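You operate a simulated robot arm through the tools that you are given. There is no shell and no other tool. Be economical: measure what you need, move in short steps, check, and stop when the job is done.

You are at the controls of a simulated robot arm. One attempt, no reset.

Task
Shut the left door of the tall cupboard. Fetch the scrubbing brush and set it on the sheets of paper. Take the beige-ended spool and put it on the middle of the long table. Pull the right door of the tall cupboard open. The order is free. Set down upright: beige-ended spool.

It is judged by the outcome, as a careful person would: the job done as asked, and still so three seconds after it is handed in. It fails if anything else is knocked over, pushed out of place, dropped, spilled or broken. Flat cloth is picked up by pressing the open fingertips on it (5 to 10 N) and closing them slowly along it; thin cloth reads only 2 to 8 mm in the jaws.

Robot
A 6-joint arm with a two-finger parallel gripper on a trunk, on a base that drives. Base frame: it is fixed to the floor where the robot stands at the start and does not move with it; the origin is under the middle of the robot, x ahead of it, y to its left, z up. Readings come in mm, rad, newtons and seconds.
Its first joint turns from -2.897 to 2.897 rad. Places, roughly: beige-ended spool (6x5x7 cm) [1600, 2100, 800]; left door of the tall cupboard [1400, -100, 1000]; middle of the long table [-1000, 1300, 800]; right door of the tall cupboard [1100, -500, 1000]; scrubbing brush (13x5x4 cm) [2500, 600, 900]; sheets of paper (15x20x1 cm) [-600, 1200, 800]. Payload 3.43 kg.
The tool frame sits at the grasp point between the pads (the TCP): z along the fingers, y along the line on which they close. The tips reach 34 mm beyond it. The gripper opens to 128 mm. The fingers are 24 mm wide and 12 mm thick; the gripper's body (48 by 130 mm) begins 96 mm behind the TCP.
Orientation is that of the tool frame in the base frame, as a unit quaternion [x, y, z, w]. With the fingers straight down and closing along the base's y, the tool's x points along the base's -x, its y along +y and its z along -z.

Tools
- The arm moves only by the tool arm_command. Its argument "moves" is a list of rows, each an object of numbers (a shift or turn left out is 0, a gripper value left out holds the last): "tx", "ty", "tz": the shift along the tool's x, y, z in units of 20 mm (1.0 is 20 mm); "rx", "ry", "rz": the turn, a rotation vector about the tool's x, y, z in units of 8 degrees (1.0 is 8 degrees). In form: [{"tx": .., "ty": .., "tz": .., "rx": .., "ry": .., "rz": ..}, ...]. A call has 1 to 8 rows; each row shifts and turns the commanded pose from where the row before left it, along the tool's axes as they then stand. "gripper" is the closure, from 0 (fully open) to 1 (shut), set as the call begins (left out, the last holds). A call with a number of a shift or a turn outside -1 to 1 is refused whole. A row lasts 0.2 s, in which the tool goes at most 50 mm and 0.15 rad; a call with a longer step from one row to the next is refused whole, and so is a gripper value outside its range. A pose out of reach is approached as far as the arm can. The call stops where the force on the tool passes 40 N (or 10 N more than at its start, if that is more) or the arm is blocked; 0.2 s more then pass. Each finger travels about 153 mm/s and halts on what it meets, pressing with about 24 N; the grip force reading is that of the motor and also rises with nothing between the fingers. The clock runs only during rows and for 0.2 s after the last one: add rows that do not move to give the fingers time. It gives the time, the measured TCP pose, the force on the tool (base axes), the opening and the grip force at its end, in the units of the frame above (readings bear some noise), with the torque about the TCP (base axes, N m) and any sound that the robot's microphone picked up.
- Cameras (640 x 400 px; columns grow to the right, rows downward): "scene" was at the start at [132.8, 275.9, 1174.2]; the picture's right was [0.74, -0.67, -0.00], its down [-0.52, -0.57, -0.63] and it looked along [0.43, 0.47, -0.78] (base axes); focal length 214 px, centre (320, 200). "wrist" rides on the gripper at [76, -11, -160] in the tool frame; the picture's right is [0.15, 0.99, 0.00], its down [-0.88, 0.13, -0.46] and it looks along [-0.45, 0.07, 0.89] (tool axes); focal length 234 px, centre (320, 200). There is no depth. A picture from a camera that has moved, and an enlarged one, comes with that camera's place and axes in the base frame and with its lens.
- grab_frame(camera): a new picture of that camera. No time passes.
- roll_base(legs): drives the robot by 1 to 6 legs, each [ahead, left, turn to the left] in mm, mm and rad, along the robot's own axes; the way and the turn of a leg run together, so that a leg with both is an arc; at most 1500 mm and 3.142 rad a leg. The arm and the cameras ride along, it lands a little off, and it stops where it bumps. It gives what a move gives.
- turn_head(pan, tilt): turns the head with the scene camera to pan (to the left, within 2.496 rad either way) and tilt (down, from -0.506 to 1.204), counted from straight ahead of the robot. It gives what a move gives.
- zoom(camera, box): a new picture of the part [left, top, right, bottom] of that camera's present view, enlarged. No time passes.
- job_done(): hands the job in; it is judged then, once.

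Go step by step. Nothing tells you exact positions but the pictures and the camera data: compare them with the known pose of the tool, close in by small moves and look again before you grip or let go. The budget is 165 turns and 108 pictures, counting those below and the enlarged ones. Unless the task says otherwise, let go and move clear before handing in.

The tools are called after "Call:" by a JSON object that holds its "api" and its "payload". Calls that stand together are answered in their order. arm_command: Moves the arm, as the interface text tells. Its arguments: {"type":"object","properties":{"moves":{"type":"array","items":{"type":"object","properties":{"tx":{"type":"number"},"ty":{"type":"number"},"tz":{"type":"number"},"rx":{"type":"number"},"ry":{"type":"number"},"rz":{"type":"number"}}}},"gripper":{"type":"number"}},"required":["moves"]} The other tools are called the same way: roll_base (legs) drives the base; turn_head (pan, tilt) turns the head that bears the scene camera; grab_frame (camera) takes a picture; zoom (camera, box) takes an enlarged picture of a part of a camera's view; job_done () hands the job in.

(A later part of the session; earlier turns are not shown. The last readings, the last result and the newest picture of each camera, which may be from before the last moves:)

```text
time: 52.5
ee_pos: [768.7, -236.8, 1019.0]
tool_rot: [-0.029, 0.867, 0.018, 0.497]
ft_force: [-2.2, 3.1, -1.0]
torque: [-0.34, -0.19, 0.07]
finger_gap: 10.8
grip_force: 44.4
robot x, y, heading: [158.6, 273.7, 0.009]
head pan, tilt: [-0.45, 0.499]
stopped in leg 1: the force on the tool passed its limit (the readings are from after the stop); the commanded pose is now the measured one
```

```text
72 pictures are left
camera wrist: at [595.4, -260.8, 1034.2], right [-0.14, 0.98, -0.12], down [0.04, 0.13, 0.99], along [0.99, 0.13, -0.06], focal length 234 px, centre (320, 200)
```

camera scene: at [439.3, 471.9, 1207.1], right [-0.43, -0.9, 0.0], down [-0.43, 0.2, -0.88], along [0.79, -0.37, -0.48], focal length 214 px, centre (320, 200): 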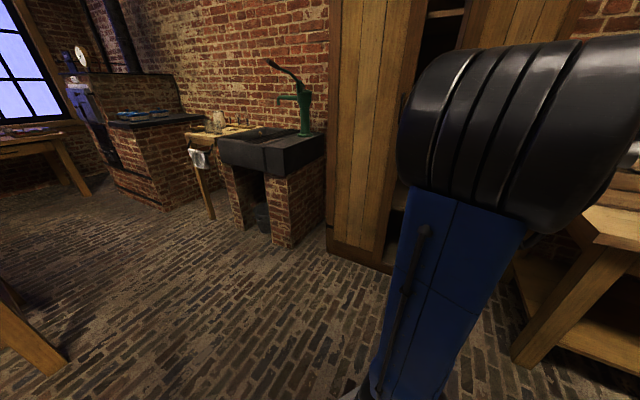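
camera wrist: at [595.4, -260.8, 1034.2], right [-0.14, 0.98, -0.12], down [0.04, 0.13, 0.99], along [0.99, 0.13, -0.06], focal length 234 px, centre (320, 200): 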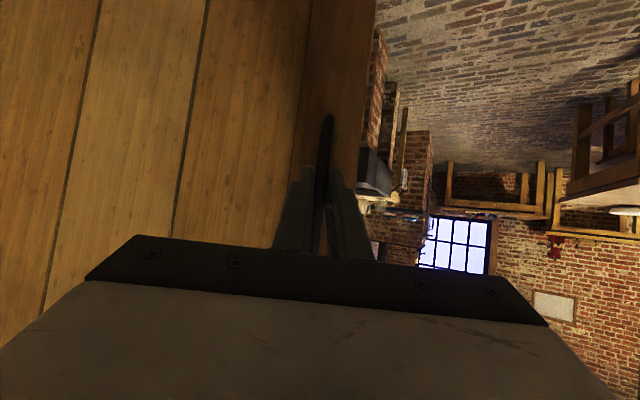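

About 66° open; I'll pull a little further with the arm, then release.

Call:
{"api": "arm_command", "payload": {"moves": [{"tz": -0.6, "tx": 0.35, "ty": -0.2, "rx": -0.4, "rz": -0.23}, {"tz": -0.6, "tx": 0.35, "ty": -0.25, "rx": -0.4, "rz": -0.23}, {"tz": -0.6, "tx": 0.35, "ty": -0.3}, {"tz": -0.6, "tx": 0.35, "ty": -0.35}, {"tz": -0.6, "tx": 0.35, "ty": -0.4}]}}

```text
time: 53.1
ee_pos: [746.1, -243.5, 1019.9]
tool_rot: [-0.081, 0.864, 0.049, 0.495]
ft_force: [-2.9, 8.8, 4.6]
torque: [-0.44, -0.35, 0.12]
finger_gap: 11.0
grip_force: 44.6
robot x, y, heading: [162.8, 269.1, 0.01]
head pan, tilt: [-0.45, 0.499]
stopped in row 3: the force on the tool passed its limit (the readings are from after the stop); the commanded pose is now the measured one
```

Call:
{"api": "arm_command", "payload": {"moves": [{"tz": -0.4, "tx": 0.23, "ty": -0.25}, {"tz": -0.4, "tx": 0.23, "ty": -0.25}, {"tz": -0.4, "tx": 0.23, "ty": -0.28}, {"tz": -0.4, "tx": 0.23, "ty": -0.28}, {"tz": -0.4, "tx": 0.23, "ty": -0.3}]}}

Call:
{"api": "grab_frame", "payload": {"camera": "wrist"}}

```text
time: 53.5
ee_pos: [739.1, -246.4, 1020.6]
tool_rot: [-0.082, 0.863, 0.051, 0.495]
ft_force: [-3.4, 11.8, 4.9]
torque: [-0.86, 0.44, 0.09]
finger_gap: 10.7
grip_force: 45.1
robot x, y, heading: [160.3, 269.7, 0.009]
head pan, tilt: [-0.45, 0.499]
stopped in row 2: the force on the tool passed its limit (the readings are from after the stop); the commanded pose is now the measured one
```

```text
71 pictures are left
camera wrist: at [569.6, -292.3, 1034.3], right [-0.26, 0.96, -0.12], down [0.03, 0.13, 0.99], along [0.96, 0.26, -0.06], focal length 234 px, centre (320, 200)
```

wrist: 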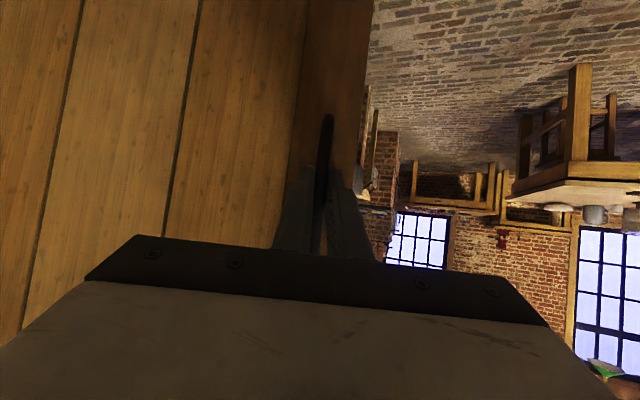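

About 70° open, plenty. Release and back off.

Call:
{"api": "arm_command", "payload": {"moves": [{}, {}, {"tz": -0.86, "tx": 0.5}, {"tz": -0.86, "tx": 0.5}, {"tz": -0.86, "tx": 0.5}, {"tz": -0.86, "tx": 0.5}], "gripper": 0.5}}

Call:
{"api": "grab_frame", "payload": {"camera": "wrist"}}

Call:
{"api": "grab_frame", "payload": {"camera": "scene"}}

```text
time: 54.9
ee_pos: [661.6, -262.8, 1017.6]
tool_rot: [-0.082, 0.863, 0.051, 0.496]
ft_force: [-0.8, -0.2, -0.1]
torque: [-0.01, -0.01, -0.04]
finger_gap: 64.2
grip_force: 0.0
robot x, y, heading: [160.4, 271.4, 0.013]
head pan, tilt: [-0.45, 0.499]
```

```text
70 pictures are left
camera wrist: at [491.3, -308.7, 1033.5], right [-0.26, 0.96, -0.12], down [0.03, 0.13, 0.99], along [0.96, 0.26, -0.06], focal length 234 px, centre (320, 200)
```

wrist: 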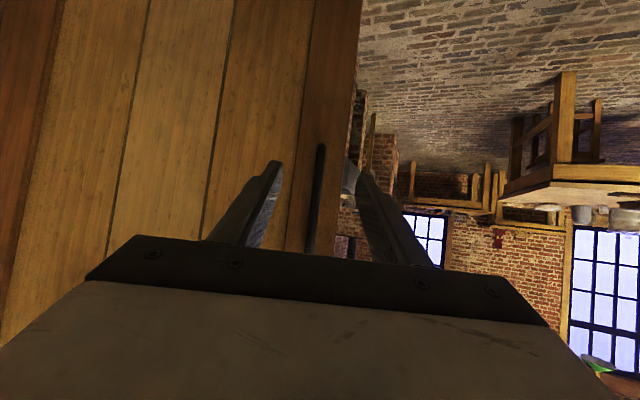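

```text
69 pictures are left
camera scene: at [321.7, 453.6, 1207.1], right [-0.42, -0.91, 0.0], down [-0.43, 0.2, -0.88], along [0.8, -0.37, -0.48], focal length 214 px, centre (320, 200)
```

scene: 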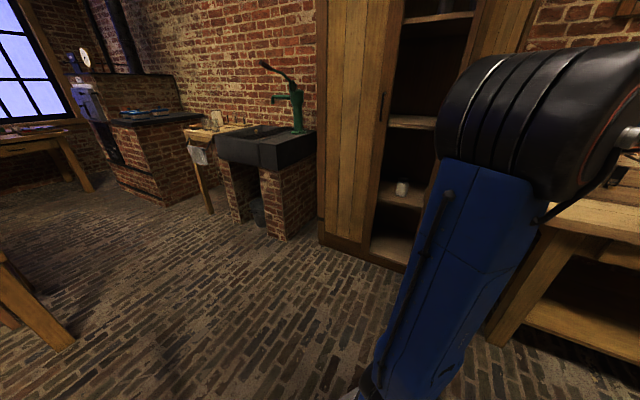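

Left door shut, right door open. Now return the tool to pointing down and swing it away from the door for travelling.

Call:
{"api": "arm_command", "payload": {"moves": [{"ry": 0.94}, {"ry": 0.94}, {"ry": 0.94}, {"ry": 0.94}, {"ry": 0.94}, {"ry": 0.94}, {"ry": 0.94}, {"ry": 0.92}], "gripper": 0}}

Call:
{"api": "arm_command", "payload": {"moves": [{"ty": 1, "rz": 0.3}, {"ty": 1, "rz": 0.3}, {"ty": 1, "rz": 0.4}, {"ty": 1, "rz": 0.3}, {"ty": 1}, {"ty": 1}, {"ty": 1}, {"ty": 1}]}}

Call:
{"api": "arm_command", "payload": {"moves": [{"ty": 1}, {"ty": 1}, {"ty": 1}, {"ty": 1}, {"ty": 1}, {"ty": 1}, {"ty": 1}, {"ty": 1}]}}

```text
time: 56.7
ee_pos: [661.5, -262.7, 1017.9]
tool_rot: [-0.096, 0.995, 0.003, -0.005]
ft_force: [-0.2, 0.5, -0.3]
torque: [-0.01, -0.03, -0.03]
finger_gap: 128.0
grip_force: 0.0
robot x, y, heading: [157.8, 270.8, 0.01]
head pan, tilt: [-0.45, 0.499]
```

```text
time: 58.5
ee_pos: [651.3, -103.4, 1018.8]
tool_rot: [-0.004, 1.0, 0.003, -0.004]
ft_force: [-0.6, -1.2, 0.2]
torque: [0.02, 0.0, 0.02]
finger_gap: 128.0
grip_force: 0.0
robot x, y, heading: [159.0, 269.8, 0.018]
head pan, tilt: [-0.45, 0.499]
```

```text
time: 60.3
ee_pos: [648.7, 56.7, 1019.9]
tool_rot: [-0.005, 1.0, 0.003, -0.004]
ft_force: [0.7, 1.1, -0.2]
torque: [-0.01, 0.02, 0.0]
finger_gap: 128.0
grip_force: 0.1
robot x, y, heading: [162.2, 271.9, 0.011]
head pan, tilt: [-0.45, 0.499]
```

Arm clear of the door. Next, swing it to straight ahead and drive toward the brush (path between the sink and the book table).

Call:
{"api": "arm_command", "payload": {"moves": [{"ty": 1}, {"ty": 1}, {"ty": 1}, {"ty": 1}, {"ty": 1}, {"ty": 1}, {"ty": 1}, {"ty": 1}]}}

Call:
{"api": "roll_base", "payload": {"legs": [[500, 150, 0], [550, 210, 0]]}}

Call:
{"api": "turn_head", "payload": {"pan": -0.1, "tilt": 0.5}}

Call:
{"api": "grab_frame", "payload": {"camera": "scene"}}

```text
time: 62.1
ee_pos: [647.5, 216.0, 1021.3]
tool_rot: [-0.005, 1.0, 0.003, -0.003]
ft_force: [-0.4, -0.4, -0.9]
torque: [-0.02, 0.03, -0.01]
finger_gap: 127.6
grip_force: 0.1
robot x, y, heading: [163.5, 268.9, 0.012]
head pan, tilt: [-0.45, 0.499]
```

```text
time: 68.1
ee_pos: [1688.9, 588.0, 1021.4]
tool_rot: [-0.006, 1.0, 0.002, -0.003]
ft_force: [-0.7, -0.1, -0.2]
torque: [0.02, -0.02, -0.02]
finger_gap: 128.1
grip_force: 0.0
robot x, y, heading: [1202.6, 643.2, 0.013]
head pan, tilt: [-0.45, 0.499]
```

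```text
time: 68.9
ee_pos: [1686.9, 589.0, 1021.1]
tool_rot: [-0.006, 1.0, 0.002, -0.003]
ft_force: [-1.1, -0.1, 0.6]
torque: [0.0, 0.0, 0.01]
finger_gap: 128.0
grip_force: 0.0
robot x, y, heading: [1201.5, 640.0, 0.012]
head pan, tilt: [-0.099, 0.499]
```

```text
68 pictures are left
camera scene: at [1371.0, 855.9, 1207.0], right [-0.09, -1.0, 0.0], down [-0.48, 0.04, -0.88], along [0.87, -0.08, -0.48], focal length 214 px, centre (320, 200)
```

scene: 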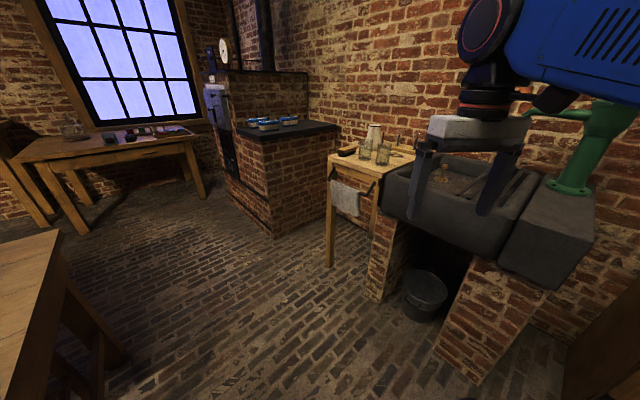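

The brush is at the left end of the small wooden table beside the sink. Drive closer.

Call:
{"api": "roll_base", "payload": {"legs": [[600, 190, 0]]}}

Call:
{"api": "turn_head", "payload": {"pan": -0.35, "tilt": 0.5}}

Call:
{"api": "grab_frame", "payload": {"camera": "scene"}}

Call:
{"api": "grab_frame", "payload": {"camera": "wrist"}}

```text
time: 72.4
ee_pos: [2283.9, 780.7, 1020.5]
tool_rot: [-0.004, 1.0, 0.003, -0.003]
ft_force: [0.6, 0.5, 0.3]
torque: [0.01, -0.01, -0.02]
finger_gap: 127.9
grip_force: 0.1
robot x, y, heading: [1797.3, 838.4, 0.004]
head pan, tilt: [-0.099, 0.499]
```

```text
time: 73.2
ee_pos: [2283.7, 781.8, 1020.8]
tool_rot: [-0.003, 1.0, 0.003, -0.003]
ft_force: [-0.1, -0.2, -0.1]
torque: [0.03, -0.01, 0.0]
finger_gap: 128.0
grip_force: 0.1
robot x, y, heading: [1799.1, 840.4, 0.012]
head pan, tilt: [-0.351, 0.499]
```

```text
67 pictures are left
camera scene: at [1962.4, 1028.1, 1207.0], right [-0.34, -0.94, 0.0], down [-0.45, 0.16, -0.88], along [0.83, -0.29, -0.48], focal length 214 px, centre (320, 200)
```

scene: 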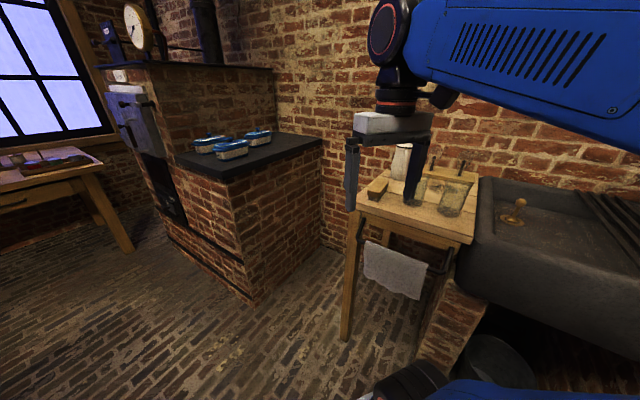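

```text
66 pictures are left
camera wrist: at [2209.6, 767.4, 1180.8], right [-0.15, 0.99, 0.01], down [0.88, 0.13, 0.45], along [0.44, 0.07, -0.89], focal length 234 px, centre (320, 200)
```

wrist: 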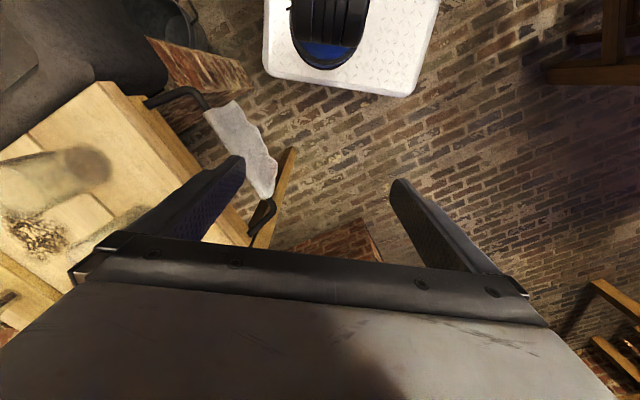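

I'll zoom on the brush.

Call:
{"api": "zoom", "payload": {"camera": "scene", "box": [340, 130, 500, 230]}}

```text
4.00 times, centred on (420, 180) of scene
camera zoom: at [1962.4, 1028.1, 1207.0], right [-0.34, -0.94, 0.0], down [-0.45, 0.16, -0.88], along [0.83, -0.29, -0.48], focal length 858 px, centre (-80, 280)
```

zoom: 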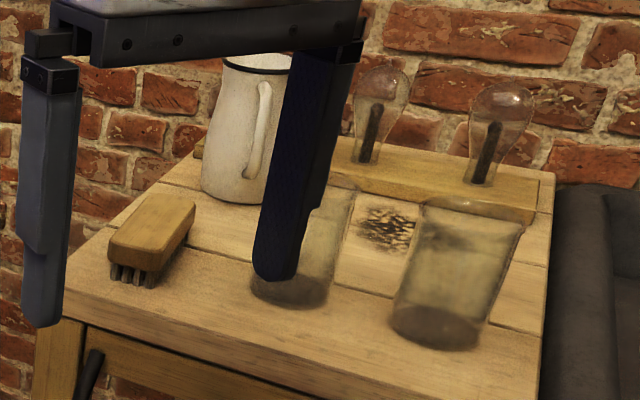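

The brush lies bristles-down, long axis about -45°, at roughly (2520,615). I'll raise, translate above it with the tool yawed to close across its width.

Call:
{"api": "arm_command", "payload": {"moves": [{"tz": -1, "tx": -1}, {"tz": -1, "tx": -1}, {"tz": -1, "tx": -1}, {"tz": -0.5, "tx": -1, "ty": -0.9}, {"tx": -1, "ty": -1}, {"tx": -1, "ty": -1}, {"tx": -1, "ty": -1}, {"tx": -1, "ty": -1}], "gripper": 0.3}}

Call:
{"api": "arm_command", "payload": {"moves": [{"rz": 0.95}, {"rz": 0.95}, {"rz": 0.95}, {"rz": 0.95}, {"rz": 0.95}, {"rz": 0.95}, {"rz": 0.2}]}}

Call:
{"api": "grab_frame", "payload": {"camera": "wrist"}}

Call:
{"api": "zoom", "payload": {"camera": "scene", "box": [340, 130, 500, 230]}}

```text
time: 75.0
ee_pos: [2446.3, 684.2, 1089.1]
tool_rot: [-0.003, 1.0, 0.003, -0.005]
ft_force: [0.9, -0.2, -0.3]
torque: [-0.04, -0.08, 0.03]
finger_gap: 89.7
grip_force: 0.1
robot x, y, heading: [1798.2, 837.6, 0.008]
head pan, tilt: [-0.351, 0.499]
```

```text
time: 76.6
ee_pos: [2445.2, 684.1, 1088.8]
tool_rot: [0.398, 0.917, 0.001, -0.004]
ft_force: [0.9, 0.5, 1.1]
torque: [-0.01, -0.01, 0.01]
finger_gap: 89.6
grip_force: 0.2
robot x, y, heading: [1796.3, 841.4, 0.012]
head pan, tilt: [-0.351, 0.499]
```

```text
64 pictures are left
camera wrist: at [2386.7, 729.5, 1249.2], right [0.62, 0.78, 0.0], down [0.7, -0.56, 0.45], along [0.35, -0.28, -0.89], focal length 234 px, centre (320, 200)
```

wrist: 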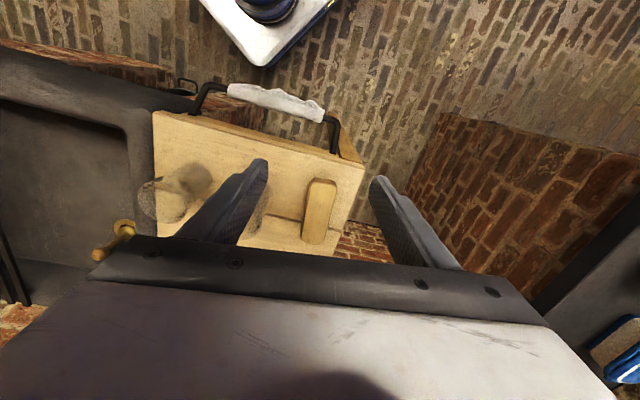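

```text
4.00 times, centred on (420, 180) of scene
camera zoom: at [1962.4, 1028.1, 1207.0], right [-0.34, -0.94, 0.0], down [-0.45, 0.16, -0.88], along [0.83, -0.29, -0.48], focal length 858 px, centre (-80, 280)
```

zoom: 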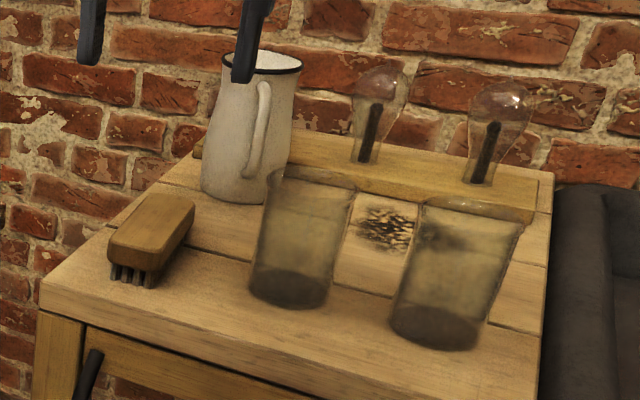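

The brush centre triangulates to (2552,596), top z≈879, axis -45°. Moving above it.

Call:
{"api": "arm_command", "payload": {"moves": [{"tx": -1, "ty": 0.13}, {"tx": -1, "ty": 0.13}, {"tx": -1, "ty": 0.13}, {"tx": -1, "ty": 0.13}, {"tx": -1, "ty": 0.13, "tz": 1}, {"tx": -1, "ty": 0.13, "tz": 1}, {"tx": -0.87, "ty": 0.12, "tz": 1}, {"tz": 1}], "gripper": 0.35}}

Call:
{"api": "grab_frame", "payload": {"camera": "wrist"}}

Call:
{"api": "zoom", "payload": {"camera": "scene", "box": [340, 130, 500, 230]}}

```text
time: 78.4
ee_pos: [2551.7, 595.5, 1008.8]
tool_rot: [0.397, 0.918, 0.001, -0.005]
ft_force: [-0.6, 0.0, 0.0]
torque: [0.0, -0.02, 0.01]
finger_gap: 83.4
grip_force: 0.0
robot x, y, heading: [1797.1, 839.9, 0.008]
head pan, tilt: [-0.351, 0.499]
```

```text
62 pictures are left
camera wrist: at [2493.6, 641.9, 1168.1], right [0.62, 0.78, 0.0], down [0.7, -0.56, 0.45], along [0.35, -0.28, -0.89], focal length 234 px, centre (320, 200)
```

wrist: 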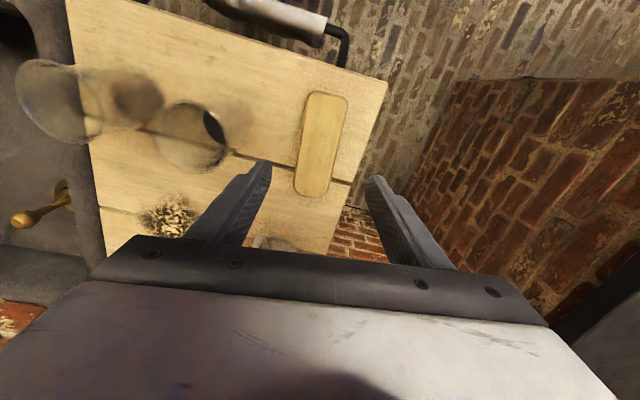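

```text
4.00 times, centred on (420, 180) of scene
camera zoom: at [1962.4, 1028.1, 1207.0], right [-0.34, -0.94, 0.0], down [-0.45, 0.16, -0.88], along [0.83, -0.29, -0.48], focal length 858 px, centre (-80, 280)
```

zoom: 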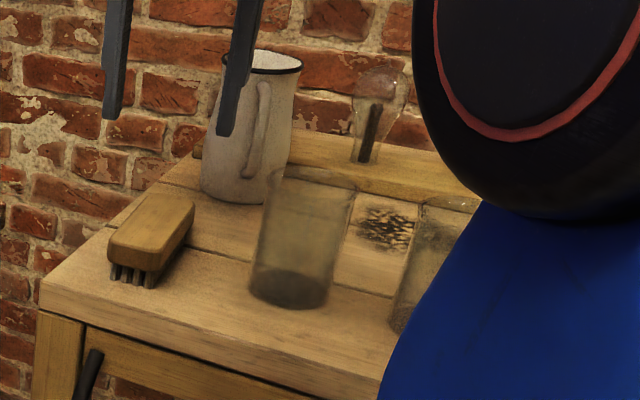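

Centred. Descend to z≈882 and look.

Call:
{"api": "arm_command", "payload": {"moves": [{"tz": 1}, {"tz": 1}, {"tz": 1}, {"tz": 1}, {"tz": 1}, {"tz": 0.8}, {"tz": 0.4}]}}

Call:
{"api": "zoom", "payload": {"camera": "scene", "box": [340, 130, 500, 230]}}

Call:
{"api": "grab_frame", "payload": {"camera": "wrist"}}

```text
time: 80.0
ee_pos: [2549.9, 597.2, 884.4]
tool_rot: [0.397, 0.918, 0.001, -0.004]
ft_force: [2.2, -0.8, 12.4]
torque: [0.21, -0.53, -0.01]
finger_gap: 83.0
grip_force: 0.1
robot x, y, heading: [1797.0, 839.8, 0.011]
head pan, tilt: [-0.351, 0.499]
```

```text
4.00 times, centred on (420, 180) of scene
camera zoom: at [1962.1, 1028.1, 1207.1], right [-0.34, -0.94, 0.0], down [-0.45, 0.16, -0.88], along [0.83, -0.29, -0.48], focal length 858 px, centre (-80, 280)
```

zoom: 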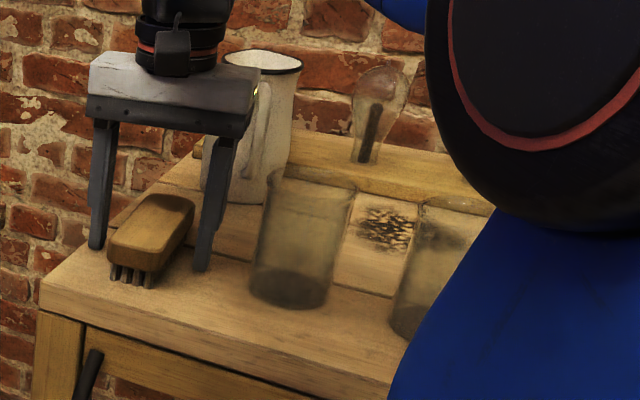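

```text
59 pictures are left
camera wrist: at [2492.0, 642.8, 1044.0], right [0.62, 0.78, 0.0], down [0.7, -0.55, 0.45], along [0.35, -0.28, -0.89], focal length 234 px, centre (320, 200)
```

wrist: 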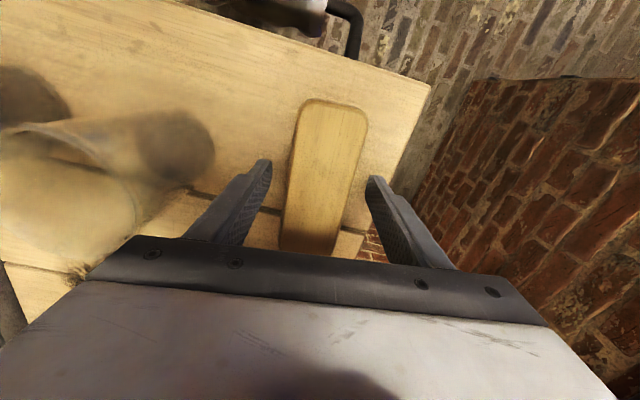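

The tips just touch the table (z≈850). Raise 4 mm and close.

Call:
{"api": "arm_command", "payload": {"moves": [{"tz": -0.25}, {}]}}

Call:
{"api": "arm_command", "payload": {"moves": [{}, {}, {}], "gripper": 1}}

Call:
{"api": "arm_command", "payload": {"moves": [{"tz": -0.5}, {"tz": -1}, {"tz": -1}, {"tz": -1}, {"tz": -1}, {"tz": -1}, {"tz": -1}, {"tz": -1}]}}

Call:
{"api": "zoom", "payload": {"camera": "scene", "box": [340, 90, 540, 215]}}

```text
time: 80.6
ee_pos: [2550.1, 596.5, 888.5]
tool_rot: [0.397, 0.918, 0.001, -0.004]
ft_force: [0.4, -0.5, -0.1]
torque: [0.0, -0.03, -0.02]
finger_gap: 83.1
grip_force: 0.0
robot x, y, heading: [1798.5, 837.8, 0.006]
head pan, tilt: [-0.351, 0.499]
```

```text
time: 81.4
ee_pos: [2550.8, 597.3, 888.2]
tool_rot: [0.397, 0.918, 0.0, -0.005]
ft_force: [0.3, -0.1, 1.1]
torque: [0.03, 0.0, -0.06]
finger_gap: 47.3
grip_force: 23.8
robot x, y, heading: [1796.1, 841.0, 0.01]
head pan, tilt: [-0.351, 0.499]
```

```text
time: 83.2
ee_pos: [2551.0, 595.4, 1037.2]
tool_rot: [0.396, 0.918, 0.001, -0.005]
ft_force: [-0.3, 0.1, -1.0]
torque: [0.0, 0.02, -0.01]
finger_gap: 47.4
grip_force: 24.6
robot x, y, heading: [1795.9, 837.4, 0.006]
head pan, tilt: [-0.351, 0.499]
```

```text
3.20 times, centred on (440, 152) of scene
camera zoom: at [1962.5, 1028.0, 1207.0], right [-0.34, -0.94, 0.0], down [-0.45, 0.16, -0.88], along [0.83, -0.29, -0.48], focal length 686 px, centre (-64, 352)
```

zoom: 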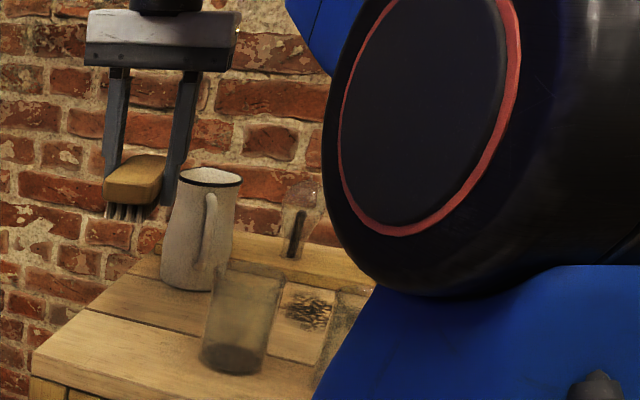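

Brush held (47 mm). Retract and bring the arm to the travel pose.

Call:
{"api": "arm_command", "payload": {"moves": [{"tx": 1, "tz": -0.5}, {"tx": 1, "tz": -0.5}, {"tx": 1, "tz": -0.5}, {"tx": 1, "tz": -0.5}, {"tx": 1}, {"tx": 1}, {"tx": 1}, {"tx": 1}]}}

Call:
{"api": "arm_command", "payload": {"moves": [{"tx": 1, "rz": -0.74}, {"tx": 1, "rz": -0.74}, {"tx": 1, "rz": -0.74}, {"tx": 1, "rz": -0.74}, {"tx": 1, "rz": -0.74}, {"tx": 1, "rz": -0.74}, {"tx": 1, "rz": -0.74}, {"tx": 1, "rz": -0.74}]}}

Call:
{"api": "roll_base", "payload": {"legs": [[-550, -220, 0], [-950, 280, 0]]}}

```text
time: 85.0
ee_pos: [2442.3, 713.9, 1079.6]
tool_rot: [0.397, 0.918, 0.001, -0.005]
ft_force: [0.0, 0.4, -1.5]
torque: [0.01, 0.0, 0.01]
finger_gap: 47.4
grip_force: 24.6
robot x, y, heading: [1794.8, 843.3, 0.006]
head pan, tilt: [-0.351, 0.499]
```

```text
time: 86.8
ee_pos: [2303.1, 779.8, 1080.9]
tool_rot: [-0.007, 1.0, 0.003, -0.003]
ft_force: [-0.9, -0.2, -2.3]
torque: [0.01, 0.04, 0.0]
finger_gap: 47.5
grip_force: 23.9
robot x, y, heading: [1796.0, 835.5, 0.007]
head pan, tilt: [-0.351, 0.499]
```

```text
time: 94.4
ee_pos: [848.6, 816.9, 1082.9]
tool_rot: [-0.014, 1.0, 0.003, -0.002]
ft_force: [0.0, -0.2, -0.9]
torque: [0.01, -0.01, 0.0]
finger_gap: 47.4
grip_force: 23.9
robot x, y, heading: [344.7, 864.7, 0.028]
head pan, tilt: [-0.351, 0.499]
stopped in leg 2: the robot was blocked; the commanded pose is now the measured one
```

The base was blocked slightly short. Look toward the rear left.

Call:
{"api": "turn_head", "payload": {"pan": 2.2, "tilt": 0.7}}

Call:
{"api": "grab_frame", "payload": {"camera": "scene"}}

```text
time: 96.7
ee_pos: [849.3, 817.6, 1082.7]
tool_rot: [-0.014, 1.0, 0.003, -0.002]
ft_force: [-0.1, -0.1, -1.8]
torque: [0.0, -0.02, 0.0]
finger_gap: 47.2
grip_force: 23.6
robot x, y, heading: [342.4, 865.7, 0.023]
head pan, tilt: [2.201, 0.7]
```

```text
57 pictures are left
camera scene: at [367.3, 1154.9, 1189.3], right [0.79, 0.61, 0.0], down [0.39, -0.51, -0.77], along [-0.47, 0.61, -0.64], focal length 214 px, centre (320, 200)
```

scene: 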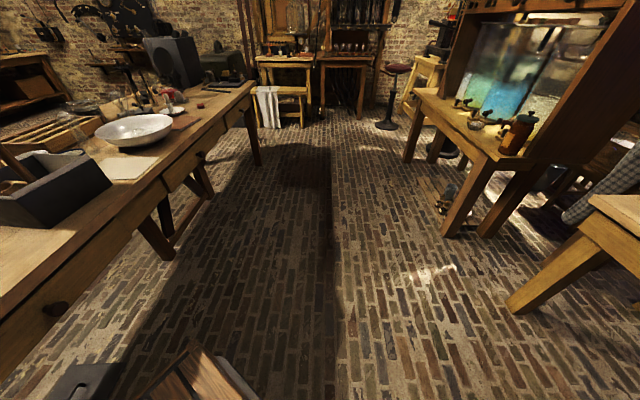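

There is a wooden object low near the robot's rear; look steeper.

Call:
{"api": "turn_head", "payload": {"pan": 2.3, "tilt": 1.15}}

Call:
{"api": "grab_frame", "payload": {"camera": "scene"}}

```text
time: 97.6
ee_pos: [849.0, 819.2, 1081.5]
tool_rot: [-0.013, 1.0, 0.002, -0.002]
ft_force: [0.0, 0.0, -1.8]
torque: [0.03, 0.0, 0.02]
finger_gap: 47.4
grip_force: 23.7
robot x, y, heading: [342.8, 866.8, 0.024]
head pan, tilt: [2.3, 1.15]
```

```text
56 pictures are left
camera scene: at [378.2, 1131.0, 1156.3], right [0.73, 0.69, 0.0], down [0.63, -0.66, -0.41], along [-0.28, 0.3, -0.91], focal length 214 px, centre (320, 200)
```

scene: 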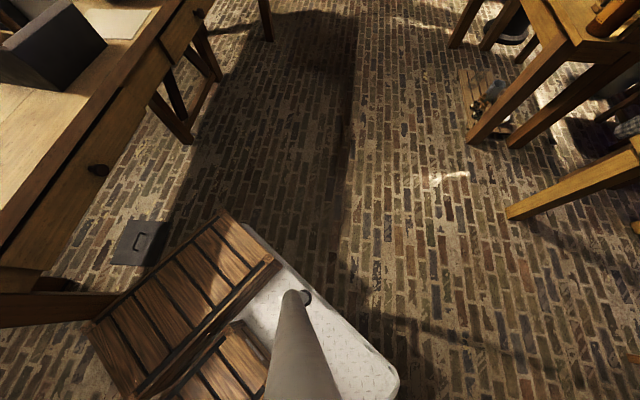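

The base is long (about ±420 mm by ±255 mm), so its rear right corner likely met the long table. I'll move forward a bit and view again to tell whether the slatted object belongs to the robot.

Call:
{"api": "roll_base", "payload": {"legs": [[200, 0, 0]]}}

Call:
{"api": "grab_frame", "payload": {"camera": "scene"}}

```text
time: 99.2
ee_pos: [1049.8, 824.4, 1082.2]
tool_rot: [-0.015, 1.0, 0.002, -0.002]
ft_force: [0.0, 0.2, -1.8]
torque: [-0.05, -0.01, 0.0]
finger_gap: 47.3
grip_force: 23.9
robot x, y, heading: [548.4, 873.0, 0.026]
head pan, tilt: [2.3, 1.15]
```

```text
55 pictures are left
camera scene: at [578.2, 1136.5, 1156.2], right [0.73, 0.69, 0.0], down [0.63, -0.66, -0.41], along [-0.28, 0.3, -0.91], focal length 214 px, centre (320, 200)
```

scene: 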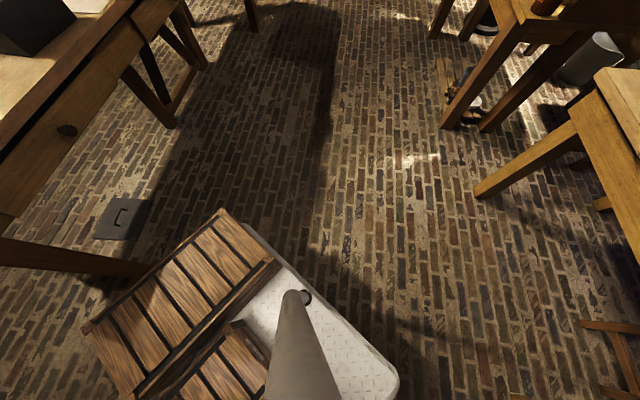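

The slatted crate rides with the robot, so it is its own. I'll turn the robot parallel to the long table (heading ≈ 2.2) and drive alongside it near the papers.

Call:
{"api": "roll_base", "payload": {"legs": [[0, 0, 2.19], [950, 60, 0]]}}

Call:
{"api": "turn_head", "payload": {"pan": 1.3, "tilt": 0.7}}

Call:
{"api": "grab_frame", "payload": {"camera": "scene"}}

```text
time: 109.4
ee_pos: [-318.6, 2043.0, 1081.6]
tool_rot: [0.893, -0.451, 0.0, 0.003]
ft_force: [-0.2, 0.6, -1.2]
torque: [0.02, -0.01, -0.01]
finger_gap: 47.5
grip_force: 23.9
robot x, y, heading: [-69.9, 1601.1, 2.205]
head pan, tilt: [2.3, 1.15]
```

```text
time: 110.7
ee_pos: [-318.0, 2040.4, 1082.4]
tool_rot: [0.892, -0.452, 0.001, 0.003]
ft_force: [0.3, 0.3, -0.9]
torque: [-0.03, 0.01, 0.0]
finger_gap: 47.4
grip_force: 24.0
robot x, y, heading: [-71.4, 1598.5, 2.212]
head pan, tilt: [1.3, 0.7]
```

```text
54 pictures are left
camera scene: at [-372.0, 1503.1, 1189.3], right [-0.36, 0.93, 0.0], down [0.6, 0.23, -0.76], along [-0.71, -0.27, -0.64], focal length 214 px, centre (320, 200)
```

scene: 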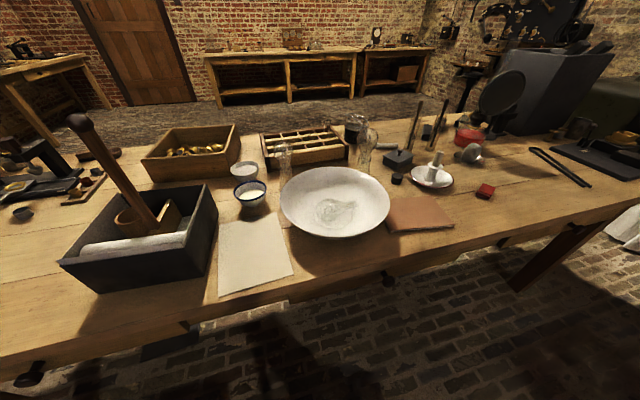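

Table top is at z≈786; papers' centre is (-600,1255) with its long side across the table. I'll turn in place to face the table, keeping the arm ahead.

Call:
{"api": "roll_base", "payload": {"legs": [[0, 0, 1.57]]}}

Call:
{"api": "turn_head", "payload": {"pan": -0.2, "tilt": 0.8}}

Call:
{"api": "grab_frame", "payload": {"camera": "scene"}}

Call:
{"api": "grab_frame", "payload": {"camera": "wrist"}}

```text
time: 114.9
ee_pos: [-512.9, 1354.2, 1082.7]
tool_rot: [0.951, 0.309, 0.003, 0.001]
ft_force: [1.2, -0.1, -0.9]
torque: [-0.01, 0.02, 0.01]
finger_gap: 47.3
grip_force: 23.9
robot x, y, heading: [-72.9, 1598.9, -2.514]
head pan, tilt: [1.3, 0.7]
```

```text
time: 116.5
ee_pos: [-514.4, 1353.6, 1082.7]
tool_rot: [0.951, 0.309, 0.003, 0.002]
ft_force: [0.3, 0.0, -1.2]
torque: [0.0, -0.01, 0.01]
finger_gap: 47.3
grip_force: 23.8
robot x, y, heading: [-69.0, 1594.7, -2.511]
head pan, tilt: [-0.201, 0.799]
```

```text
53 pictures are left
camera scene: at [-77.3, 1340.7, 1181.1], right [-0.41, 0.91, 0.0], down [0.65, 0.3, -0.7], along [-0.63, -0.29, -0.72], focal length 214 px, centre (320, 200)
```

scene: 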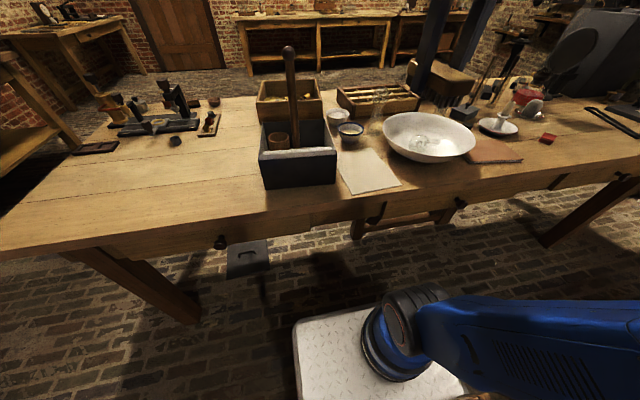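

```text
52 pictures are left
camera wrist: at [-458.6, 1406.6, 1242.2], right [0.7, -0.71, 0.01], down [-0.64, -0.62, 0.45], along [-0.32, -0.32, -0.89], focal length 234 px, centre (320, 200)
```

wrist: 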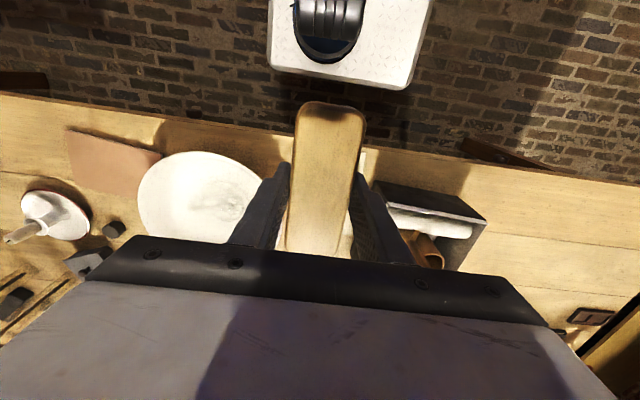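

Papers' centre ≈ (-600,1255) confirmed from two views. Move over and part-way down.

Call:
{"api": "arm_command", "payload": {"moves": [{"tx": -1, "ty": 0.25}, {"tx": -1, "ty": 0.25}, {"tx": -1, "ty": 0.25}, {"tx": -1, "ty": 0.25}, {"tx": -1, "ty": 0.25}, {"tx": -1, "ty": 0.23}, {"tx": -0.4, "tz": 1}, {"tz": 1}]}}

Call:
{"api": "arm_command", "payload": {"moves": [{"tz": 1}, {"tz": 1}, {"tz": 1}, {"tz": 1}]}}

Call:
{"api": "zoom", "payload": {"camera": "scene", "box": [240, 70, 480, 220]}}

Call:
{"api": "grab_frame", "payload": {"camera": "wrist"}}

```text
time: 118.3
ee_pos: [-598.5, 1255.5, 1042.8]
tool_rot: [0.951, 0.309, 0.002, 0.002]
ft_force: [-0.7, -0.1, -0.8]
torque: [-0.01, 0.0, -0.02]
finger_gap: 47.3
grip_force: 24.1
robot x, y, heading: [-66.4, 1601.7, -2.513]
head pan, tilt: [-0.201, 0.799]
```

```text
time: 119.3
ee_pos: [-598.8, 1254.5, 962.8]
tool_rot: [0.951, 0.309, 0.003, 0.002]
ft_force: [0.4, 0.5, -1.0]
torque: [0.02, 0.0, -0.01]
finger_gap: 47.5
grip_force: 24.0
robot x, y, heading: [-68.0, 1600.2, -2.515]
head pan, tilt: [-0.201, 0.799]
```

```text
2.67 times, centred on (360, 145) of scene
camera zoom: at [-77.3, 1340.8, 1181.1], right [-0.41, 0.91, 0.0], down [0.65, 0.3, -0.7], along [-0.63, -0.29, -0.72], focal length 572 px, centre (213, 347)
```

zoom: 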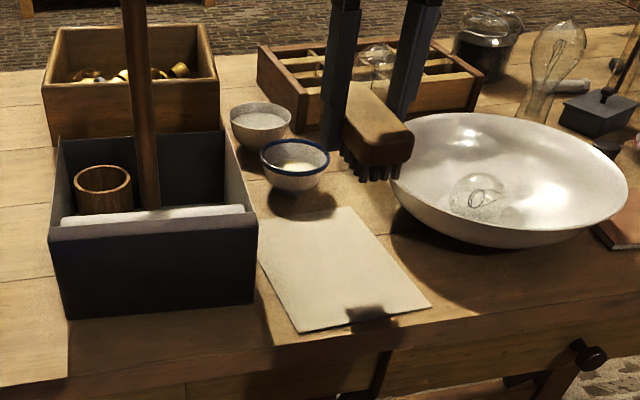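

```text
50 pictures are left
camera wrist: at [-544.0, 1307.3, 1121.8], right [0.7, -0.71, 0.01], down [-0.64, -0.62, 0.45], along [-0.32, -0.32, -0.89], focal length 234 px, centre (320, 200)
```

wrist: 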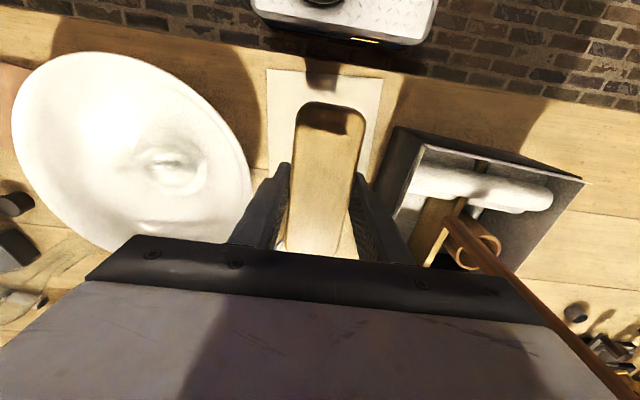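

Good alignment; shift 8 mm toward the caddy side and near edge, then descend.

Call:
{"api": "arm_command", "payload": {"moves": [{"tx": 0.4, "ty": 0.4, "tz": 0.5}, {"tz": 1}, {"tz": 1}, {"tz": 1}, {"tz": 1}, {"tz": 0.8}, {"tz": 0.5}]}}

Call:
{"api": "zoom", "payload": {"camera": "scene", "box": [240, 70, 480, 220]}}

```text
time: 120.9
ee_pos: [-586.2, 1251.5, 846.6]
tool_rot: [0.951, 0.309, 0.003, 0.002]
ft_force: [0.8, 0.0, -1.0]
torque: [0.0, 0.04, -0.02]
finger_gap: 47.3
grip_force: 24.3
robot x, y, heading: [-68.5, 1597.4, -2.517]
head pan, tilt: [-0.201, 0.799]
```

```text
2.67 times, centred on (360, 145) of scene
camera zoom: at [-77.3, 1340.8, 1181.1], right [-0.41, 0.91, 0.0], down [0.65, 0.3, -0.7], along [-0.63, -0.29, -0.72], focal length 572 px, centre (213, 347)
```

zoom: 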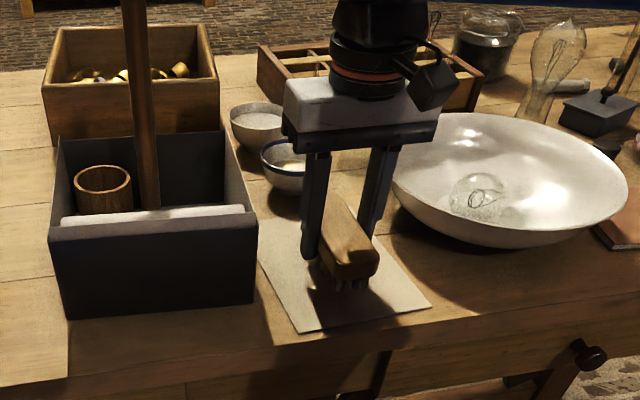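

Brush is over the papers. Lower slowly to contact.

Call:
{"api": "arm_command", "payload": {"moves": [{"tz": 0.3}, {"tz": 0.3}, {"tz": 0.2}, {"tz": 0.1}]}}

```text
time: 121.9
ee_pos: [-587.1, 1251.7, 826.4]
tool_rot: [0.951, 0.309, 0.003, 0.001]
ft_force: [-0.4, -0.2, -1.5]
torque: [0.03, 0.0, 0.0]
finger_gap: 47.5
grip_force: 23.6
robot x, y, heading: [-67.6, 1600.0, -2.516]
head pan, tilt: [-0.201, 0.799]
```

Call:
{"api": "arm_command", "payload": {"moves": [{"tz": 0.1}, {"tz": 0.1}, {"tz": 0.1}, {"tz": 0.1}]}}

```text
time: 122.9
ee_pos: [-587.1, 1252.5, 821.3]
tool_rot: [0.951, 0.31, 0.002, 0.003]
ft_force: [-1.1, 0.5, 13.9]
torque: [0.5, -0.4, 0.04]
finger_gap: 47.3
grip_force: 24.7
robot x, y, heading: [-70.5, 1600.4, -2.513]
head pan, tilt: [-0.201, 0.799]
```

Contact. Open modestly and lift.

Call:
{"api": "arm_command", "payload": {"moves": [{}, {}, {}], "gripper": 0.45}}

Call:
{"api": "arm_command", "payload": {"moves": [{"tz": -0.5}, {"tz": -1}, {"tz": -1}, {"tz": -1}, {"tz": -1}, {"tz": -1}, {"tz": -1}, {"tz": -1}]}}

Call:
{"api": "zoom", "payload": {"camera": "scene", "box": [240, 70, 480, 220]}}

```text
time: 123.7
ee_pos: [-585.6, 1252.4, 820.4]
tool_rot: [0.951, 0.309, 0.002, 0.002]
ft_force: [-0.1, 0.5, -0.2]
torque: [-0.02, 0.0, -0.01]
finger_gap: 70.6
grip_force: 0.0
robot x, y, heading: [-70.6, 1596.8, -2.518]
head pan, tilt: [-0.201, 0.799]
```

```text
time: 125.5
ee_pos: [-587.4, 1252.5, 971.0]
tool_rot: [0.951, 0.309, 0.002, 0.002]
ft_force: [-0.2, 0.7, 0.1]
torque: [0.0, -0.02, 0.0]
finger_gap: 70.4
grip_force: 0.0
robot x, y, heading: [-68.6, 1602.6, -2.513]
head pan, tilt: [-0.201, 0.799]
```

```text
2.67 times, centred on (360, 145) of scene
camera zoom: at [-77.3, 1340.8, 1181.1], right [-0.41, 0.91, 0.0], down [0.65, 0.3, -0.7], along [-0.63, -0.29, -0.72], focal length 572 px, centre (213, 347)
```

zoom: 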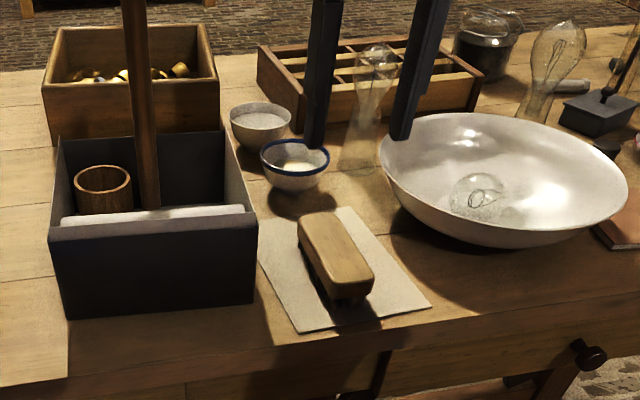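

The brush rests on the papers. Next the spool on the book table: I'll raise the arm, back away, and go round via the sink corridor to the table's far side, where the spool is within reach.

Call:
{"api": "arm_command", "payload": {"moves": [{"tz": -1}, {"tz": -1}, {"tz": -1}, {"tz": -1}, {"tz": -1}, {"tz": -1}, {"tz": -1}, {"tz": -1}]}}

Call:
{"api": "roll_base", "payload": {"legs": [[-170, 0, 0], [0, 830, 0]]}}

```text
time: 127.3
ee_pos: [-588.4, 1252.8, 1129.5]
tool_rot: [0.951, 0.309, 0.003, 0.001]
ft_force: [0.2, 0.5, 0.7]
torque: [-0.02, 0.01, 0.01]
finger_gap: 70.2
grip_force: 0.1
robot x, y, heading: [-71.0, 1599.2, -2.511]
head pan, tilt: [-0.201, 0.799]
```

```text
time: 132.7
ee_pos: [33.9, 681.9, 1130.0]
tool_rot: [0.951, 0.31, 0.002, 0.002]
ft_force: [-0.8, 0.4, 0.0]
torque: [-0.01, -0.01, 0.0]
finger_gap: 70.5
grip_force: 0.0
robot x, y, heading: [556.9, 1031.7, -2.512]
head pan, tilt: [-0.201, 0.799]
```

Call:
{"api": "roll_base", "payload": {"legs": [[0, 810, 0], [-900, 0, 0], [-900, 0, 0]]}}

Call:
{"api": "turn_head", "payload": {"pan": -0.6, "tilt": 0.5}}

Call:
{"api": "grab_frame", "payload": {"camera": "scene"}}

```text
time: 145.7
ee_pos: [1964.2, 1081.6, 1129.3]
tool_rot: [0.952, 0.307, 0.003, 0.002]
ft_force: [0.7, -0.5, -0.5]
torque: [-0.01, 0.01, -0.01]
finger_gap: 70.3
grip_force: 0.1
robot x, y, heading: [2485.0, 1425.4, -2.521]
head pan, tilt: [-0.201, 0.799]
```

```text
time: 146.6
ee_pos: [1964.3, 1082.9, 1130.7]
tool_rot: [0.952, 0.305, 0.003, 0.002]
ft_force: [0.2, 0.5, 0.3]
torque: [0.0, -0.02, 0.0]
finger_gap: 70.5
grip_force: 0.1
robot x, y, heading: [2481.5, 1427.1, -2.519]
head pan, tilt: [-0.6, 0.499]
```

```text
47 pictures are left
camera scene: at [2458.8, 1198.7, 1207.0], right [-0.02, 1.0, 0.0], down [0.48, 0.01, -0.88], along [-0.88, -0.02, -0.48], focal length 214 px, centre (320, 200)
```

scene: 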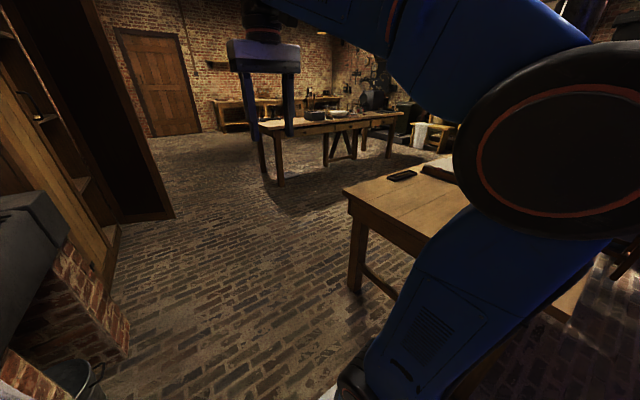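

Now check that the aisle on the far side of the book table is free.

Call:
{"api": "turn_head", "payload": {"pan": -1.7, "tilt": 0.5}}

Call:
{"api": "grab_frame", "payload": {"camera": "scene"}}

```text
time: 147.9
ee_pos: [1963.1, 1080.9, 1129.5]
tool_rot: [0.952, 0.308, 0.002, 0.002]
ft_force: [0.1, 0.2, 0.9]
torque: [0.01, 0.0, -0.01]
finger_gap: 70.6
grip_force: 0.0
robot x, y, heading: [2484.7, 1421.7, -2.518]
head pan, tilt: [-1.7, 0.499]
```

```text
46 pictures are left
camera scene: at [2506.6, 1280.8, 1207.0], right [0.88, 0.47, 0.0], down [0.23, -0.42, -0.88], along [-0.42, 0.77, -0.48], focal length 214 px, centre (320, 200)
```

scene: 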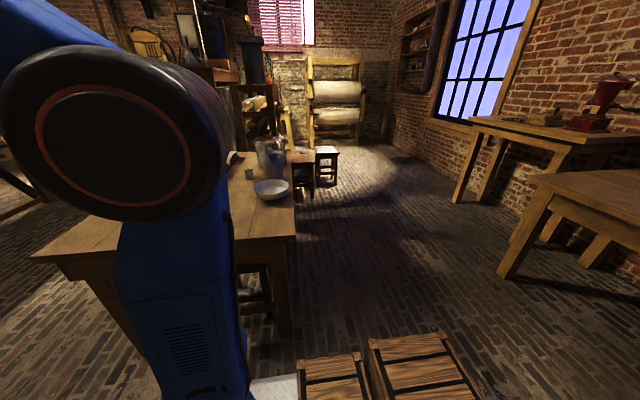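

Spool triangulates to (1594,2102), table top z≈720. The aisle is free; move to the far side facing the table.

Call:
{"api": "roll_base", "payload": {"legs": [[-310, 0, 0], [0, -930, 0]]}}

Call:
{"api": "turn_head", "payload": {"pan": -0.2, "tilt": 0.7}}

Call:
{"api": "grab_frame", "payload": {"camera": "scene"}}

Call:
{"api": "grab_frame", "payload": {"camera": "wrist"}}

```text
time: 154.5
ee_pos: [1669.7, 2023.1, 1130.4]
tool_rot: [0.952, 0.306, 0.003, 0.002]
ft_force: [-0.8, 0.2, -0.4]
torque: [-0.02, -0.01, -0.01]
finger_gap: 70.5
grip_force: 0.0
robot x, y, heading: [2191.0, 2366.7, -2.519]
head pan, tilt: [-1.7, 0.499]
```

```text
time: 156.1
ee_pos: [1670.5, 2022.6, 1130.1]
tool_rot: [0.952, 0.307, 0.002, 0.002]
ft_force: [0.7, 0.3, -0.1]
torque: [-0.02, 0.0, 0.01]
finger_gap: 70.4
grip_force: 0.1
robot x, y, heading: [2189.0, 2367.6, -2.521]
head pan, tilt: [-0.201, 0.7]
```

```text
45 pictures are left
camera scene: at [2177.8, 2106.3, 1189.3], right [-0.41, 0.91, 0.0], down [0.59, 0.26, -0.76], along [-0.7, -0.31, -0.64], focal length 214 px, centre (320, 200)
```

scene: 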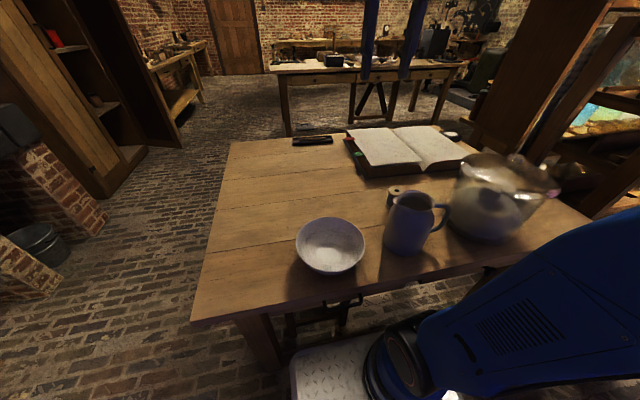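

```text
44 pictures are left
camera wrist: at [1725.0, 2074.6, 1289.5], right [0.7, -0.72, 0.01], down [-0.64, -0.62, 0.45], along [-0.32, -0.32, -0.89], focal length 234 px, centre (320, 200)
```

wrist: 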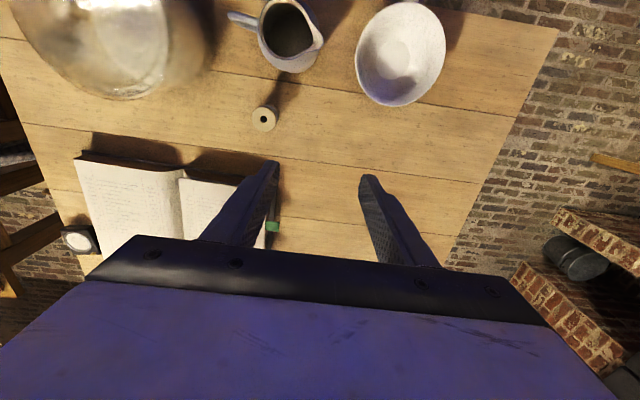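

Spool stands upright at about (1599,2105), top z≈790. Move over it and lower part-way.

Call:
{"api": "arm_command", "payload": {"moves": [{"ty": -1}, {"ty": -1}, {"ty": -1, "tx": -0.5}, {"ty": -1, "tz": 1}, {"ty": -1, "tz": 1}, {"ty": -0.4, "tz": 1}, {"tz": 1}, {"tz": 1}], "gripper": 0.3}}

Call:
{"api": "arm_command", "payload": {"moves": [{"tz": 1}, {"tz": 1}, {"tz": 1}, {"tz": 1}, {"tz": 1}]}}

Call:
{"api": "grab_frame", "payload": {"camera": "wrist"}}

Call:
{"api": "zoom", "payload": {"camera": "scene", "box": [280, 110, 520, 260]}}

```text
time: 157.9
ee_pos: [1600.3, 2103.9, 1029.2]
tool_rot: [0.952, 0.306, 0.003, 0.002]
ft_force: [0.6, 0.1, -0.1]
torque: [0.0, 0.01, 0.0]
finger_gap: 89.8
grip_force: 0.0
robot x, y, heading: [2189.5, 2365.9, -2.515]
head pan, tilt: [-0.201, 0.7]
```

```text
time: 159.1
ee_pos: [1598.6, 2102.4, 929.0]
tool_rot: [0.952, 0.306, 0.003, 0.001]
ft_force: [-0.5, -0.1, 0.3]
torque: [0.03, 0.01, -0.02]
finger_gap: 89.6
grip_force: 0.1
robot x, y, heading: [2193.0, 2369.7, -2.517]
head pan, tilt: [-0.201, 0.7]
```

```text
43 pictures are left
camera wrist: at [1654.0, 2156.1, 1088.6], right [0.7, -0.72, 0.01], down [-0.64, -0.62, 0.45], along [-0.32, -0.32, -0.89], focal length 234 px, centre (320, 200)
```

wrist: 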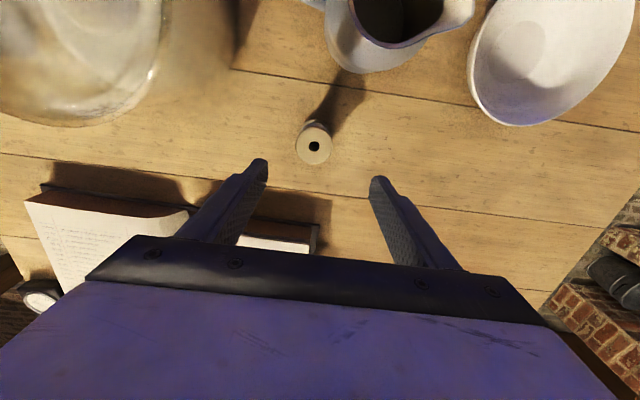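

```text
2.67 times, centred on (400, 185) of scene
camera zoom: at [2177.9, 2106.2, 1189.3], right [-0.41, 0.91, 0.0], down [0.59, 0.26, -0.76], along [-0.7, -0.31, -0.64], focal length 572 px, centre (107, 240)
```

zoom: 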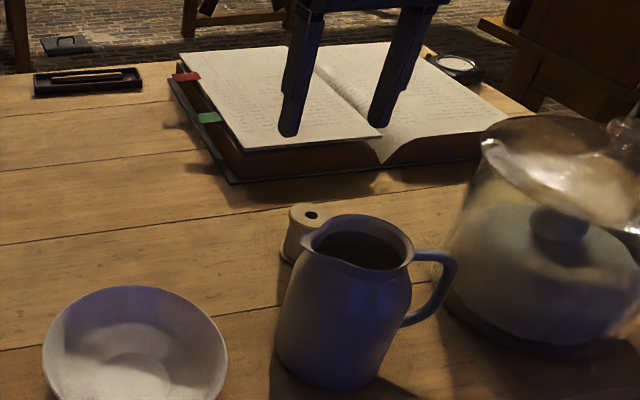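

Spool at (1597,2106), diameter ≈47 mm, top z≈788. Descend to grip it mid-height.

Call:
{"api": "arm_command", "payload": {"moves": [{"ty": -0.2, "tz": 1}, {"tz": 1}, {"tz": 1}, {"tz": 1}, {"tz": 1}, {"tz": 1}, {"tz": 1}, {"tz": 1}]}}

Call:
{"api": "grab_frame", "payload": {"camera": "wrist"}}

```text
time: 160.9
ee_pos: [1598.3, 2106.0, 769.3]
tool_rot: [0.952, 0.306, 0.003, 0.002]
ft_force: [0.1, 0.3, -0.3]
torque: [0.03, -0.01, 0.01]
finger_gap: 89.7
grip_force: 0.1
robot x, y, heading: [2190.2, 2367.9, -2.515]
head pan, tilt: [-0.201, 0.7]
```

```text
41 pictures are left
camera wrist: at [1653.7, 2158.9, 928.3], right [0.7, -0.72, 0.01], down [-0.64, -0.62, 0.45], along [-0.32, -0.32, -0.89], focal length 234 px, centre (320, 200)
```

wrist: 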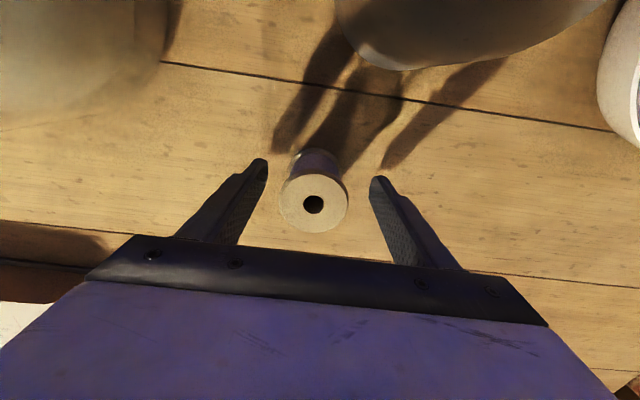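

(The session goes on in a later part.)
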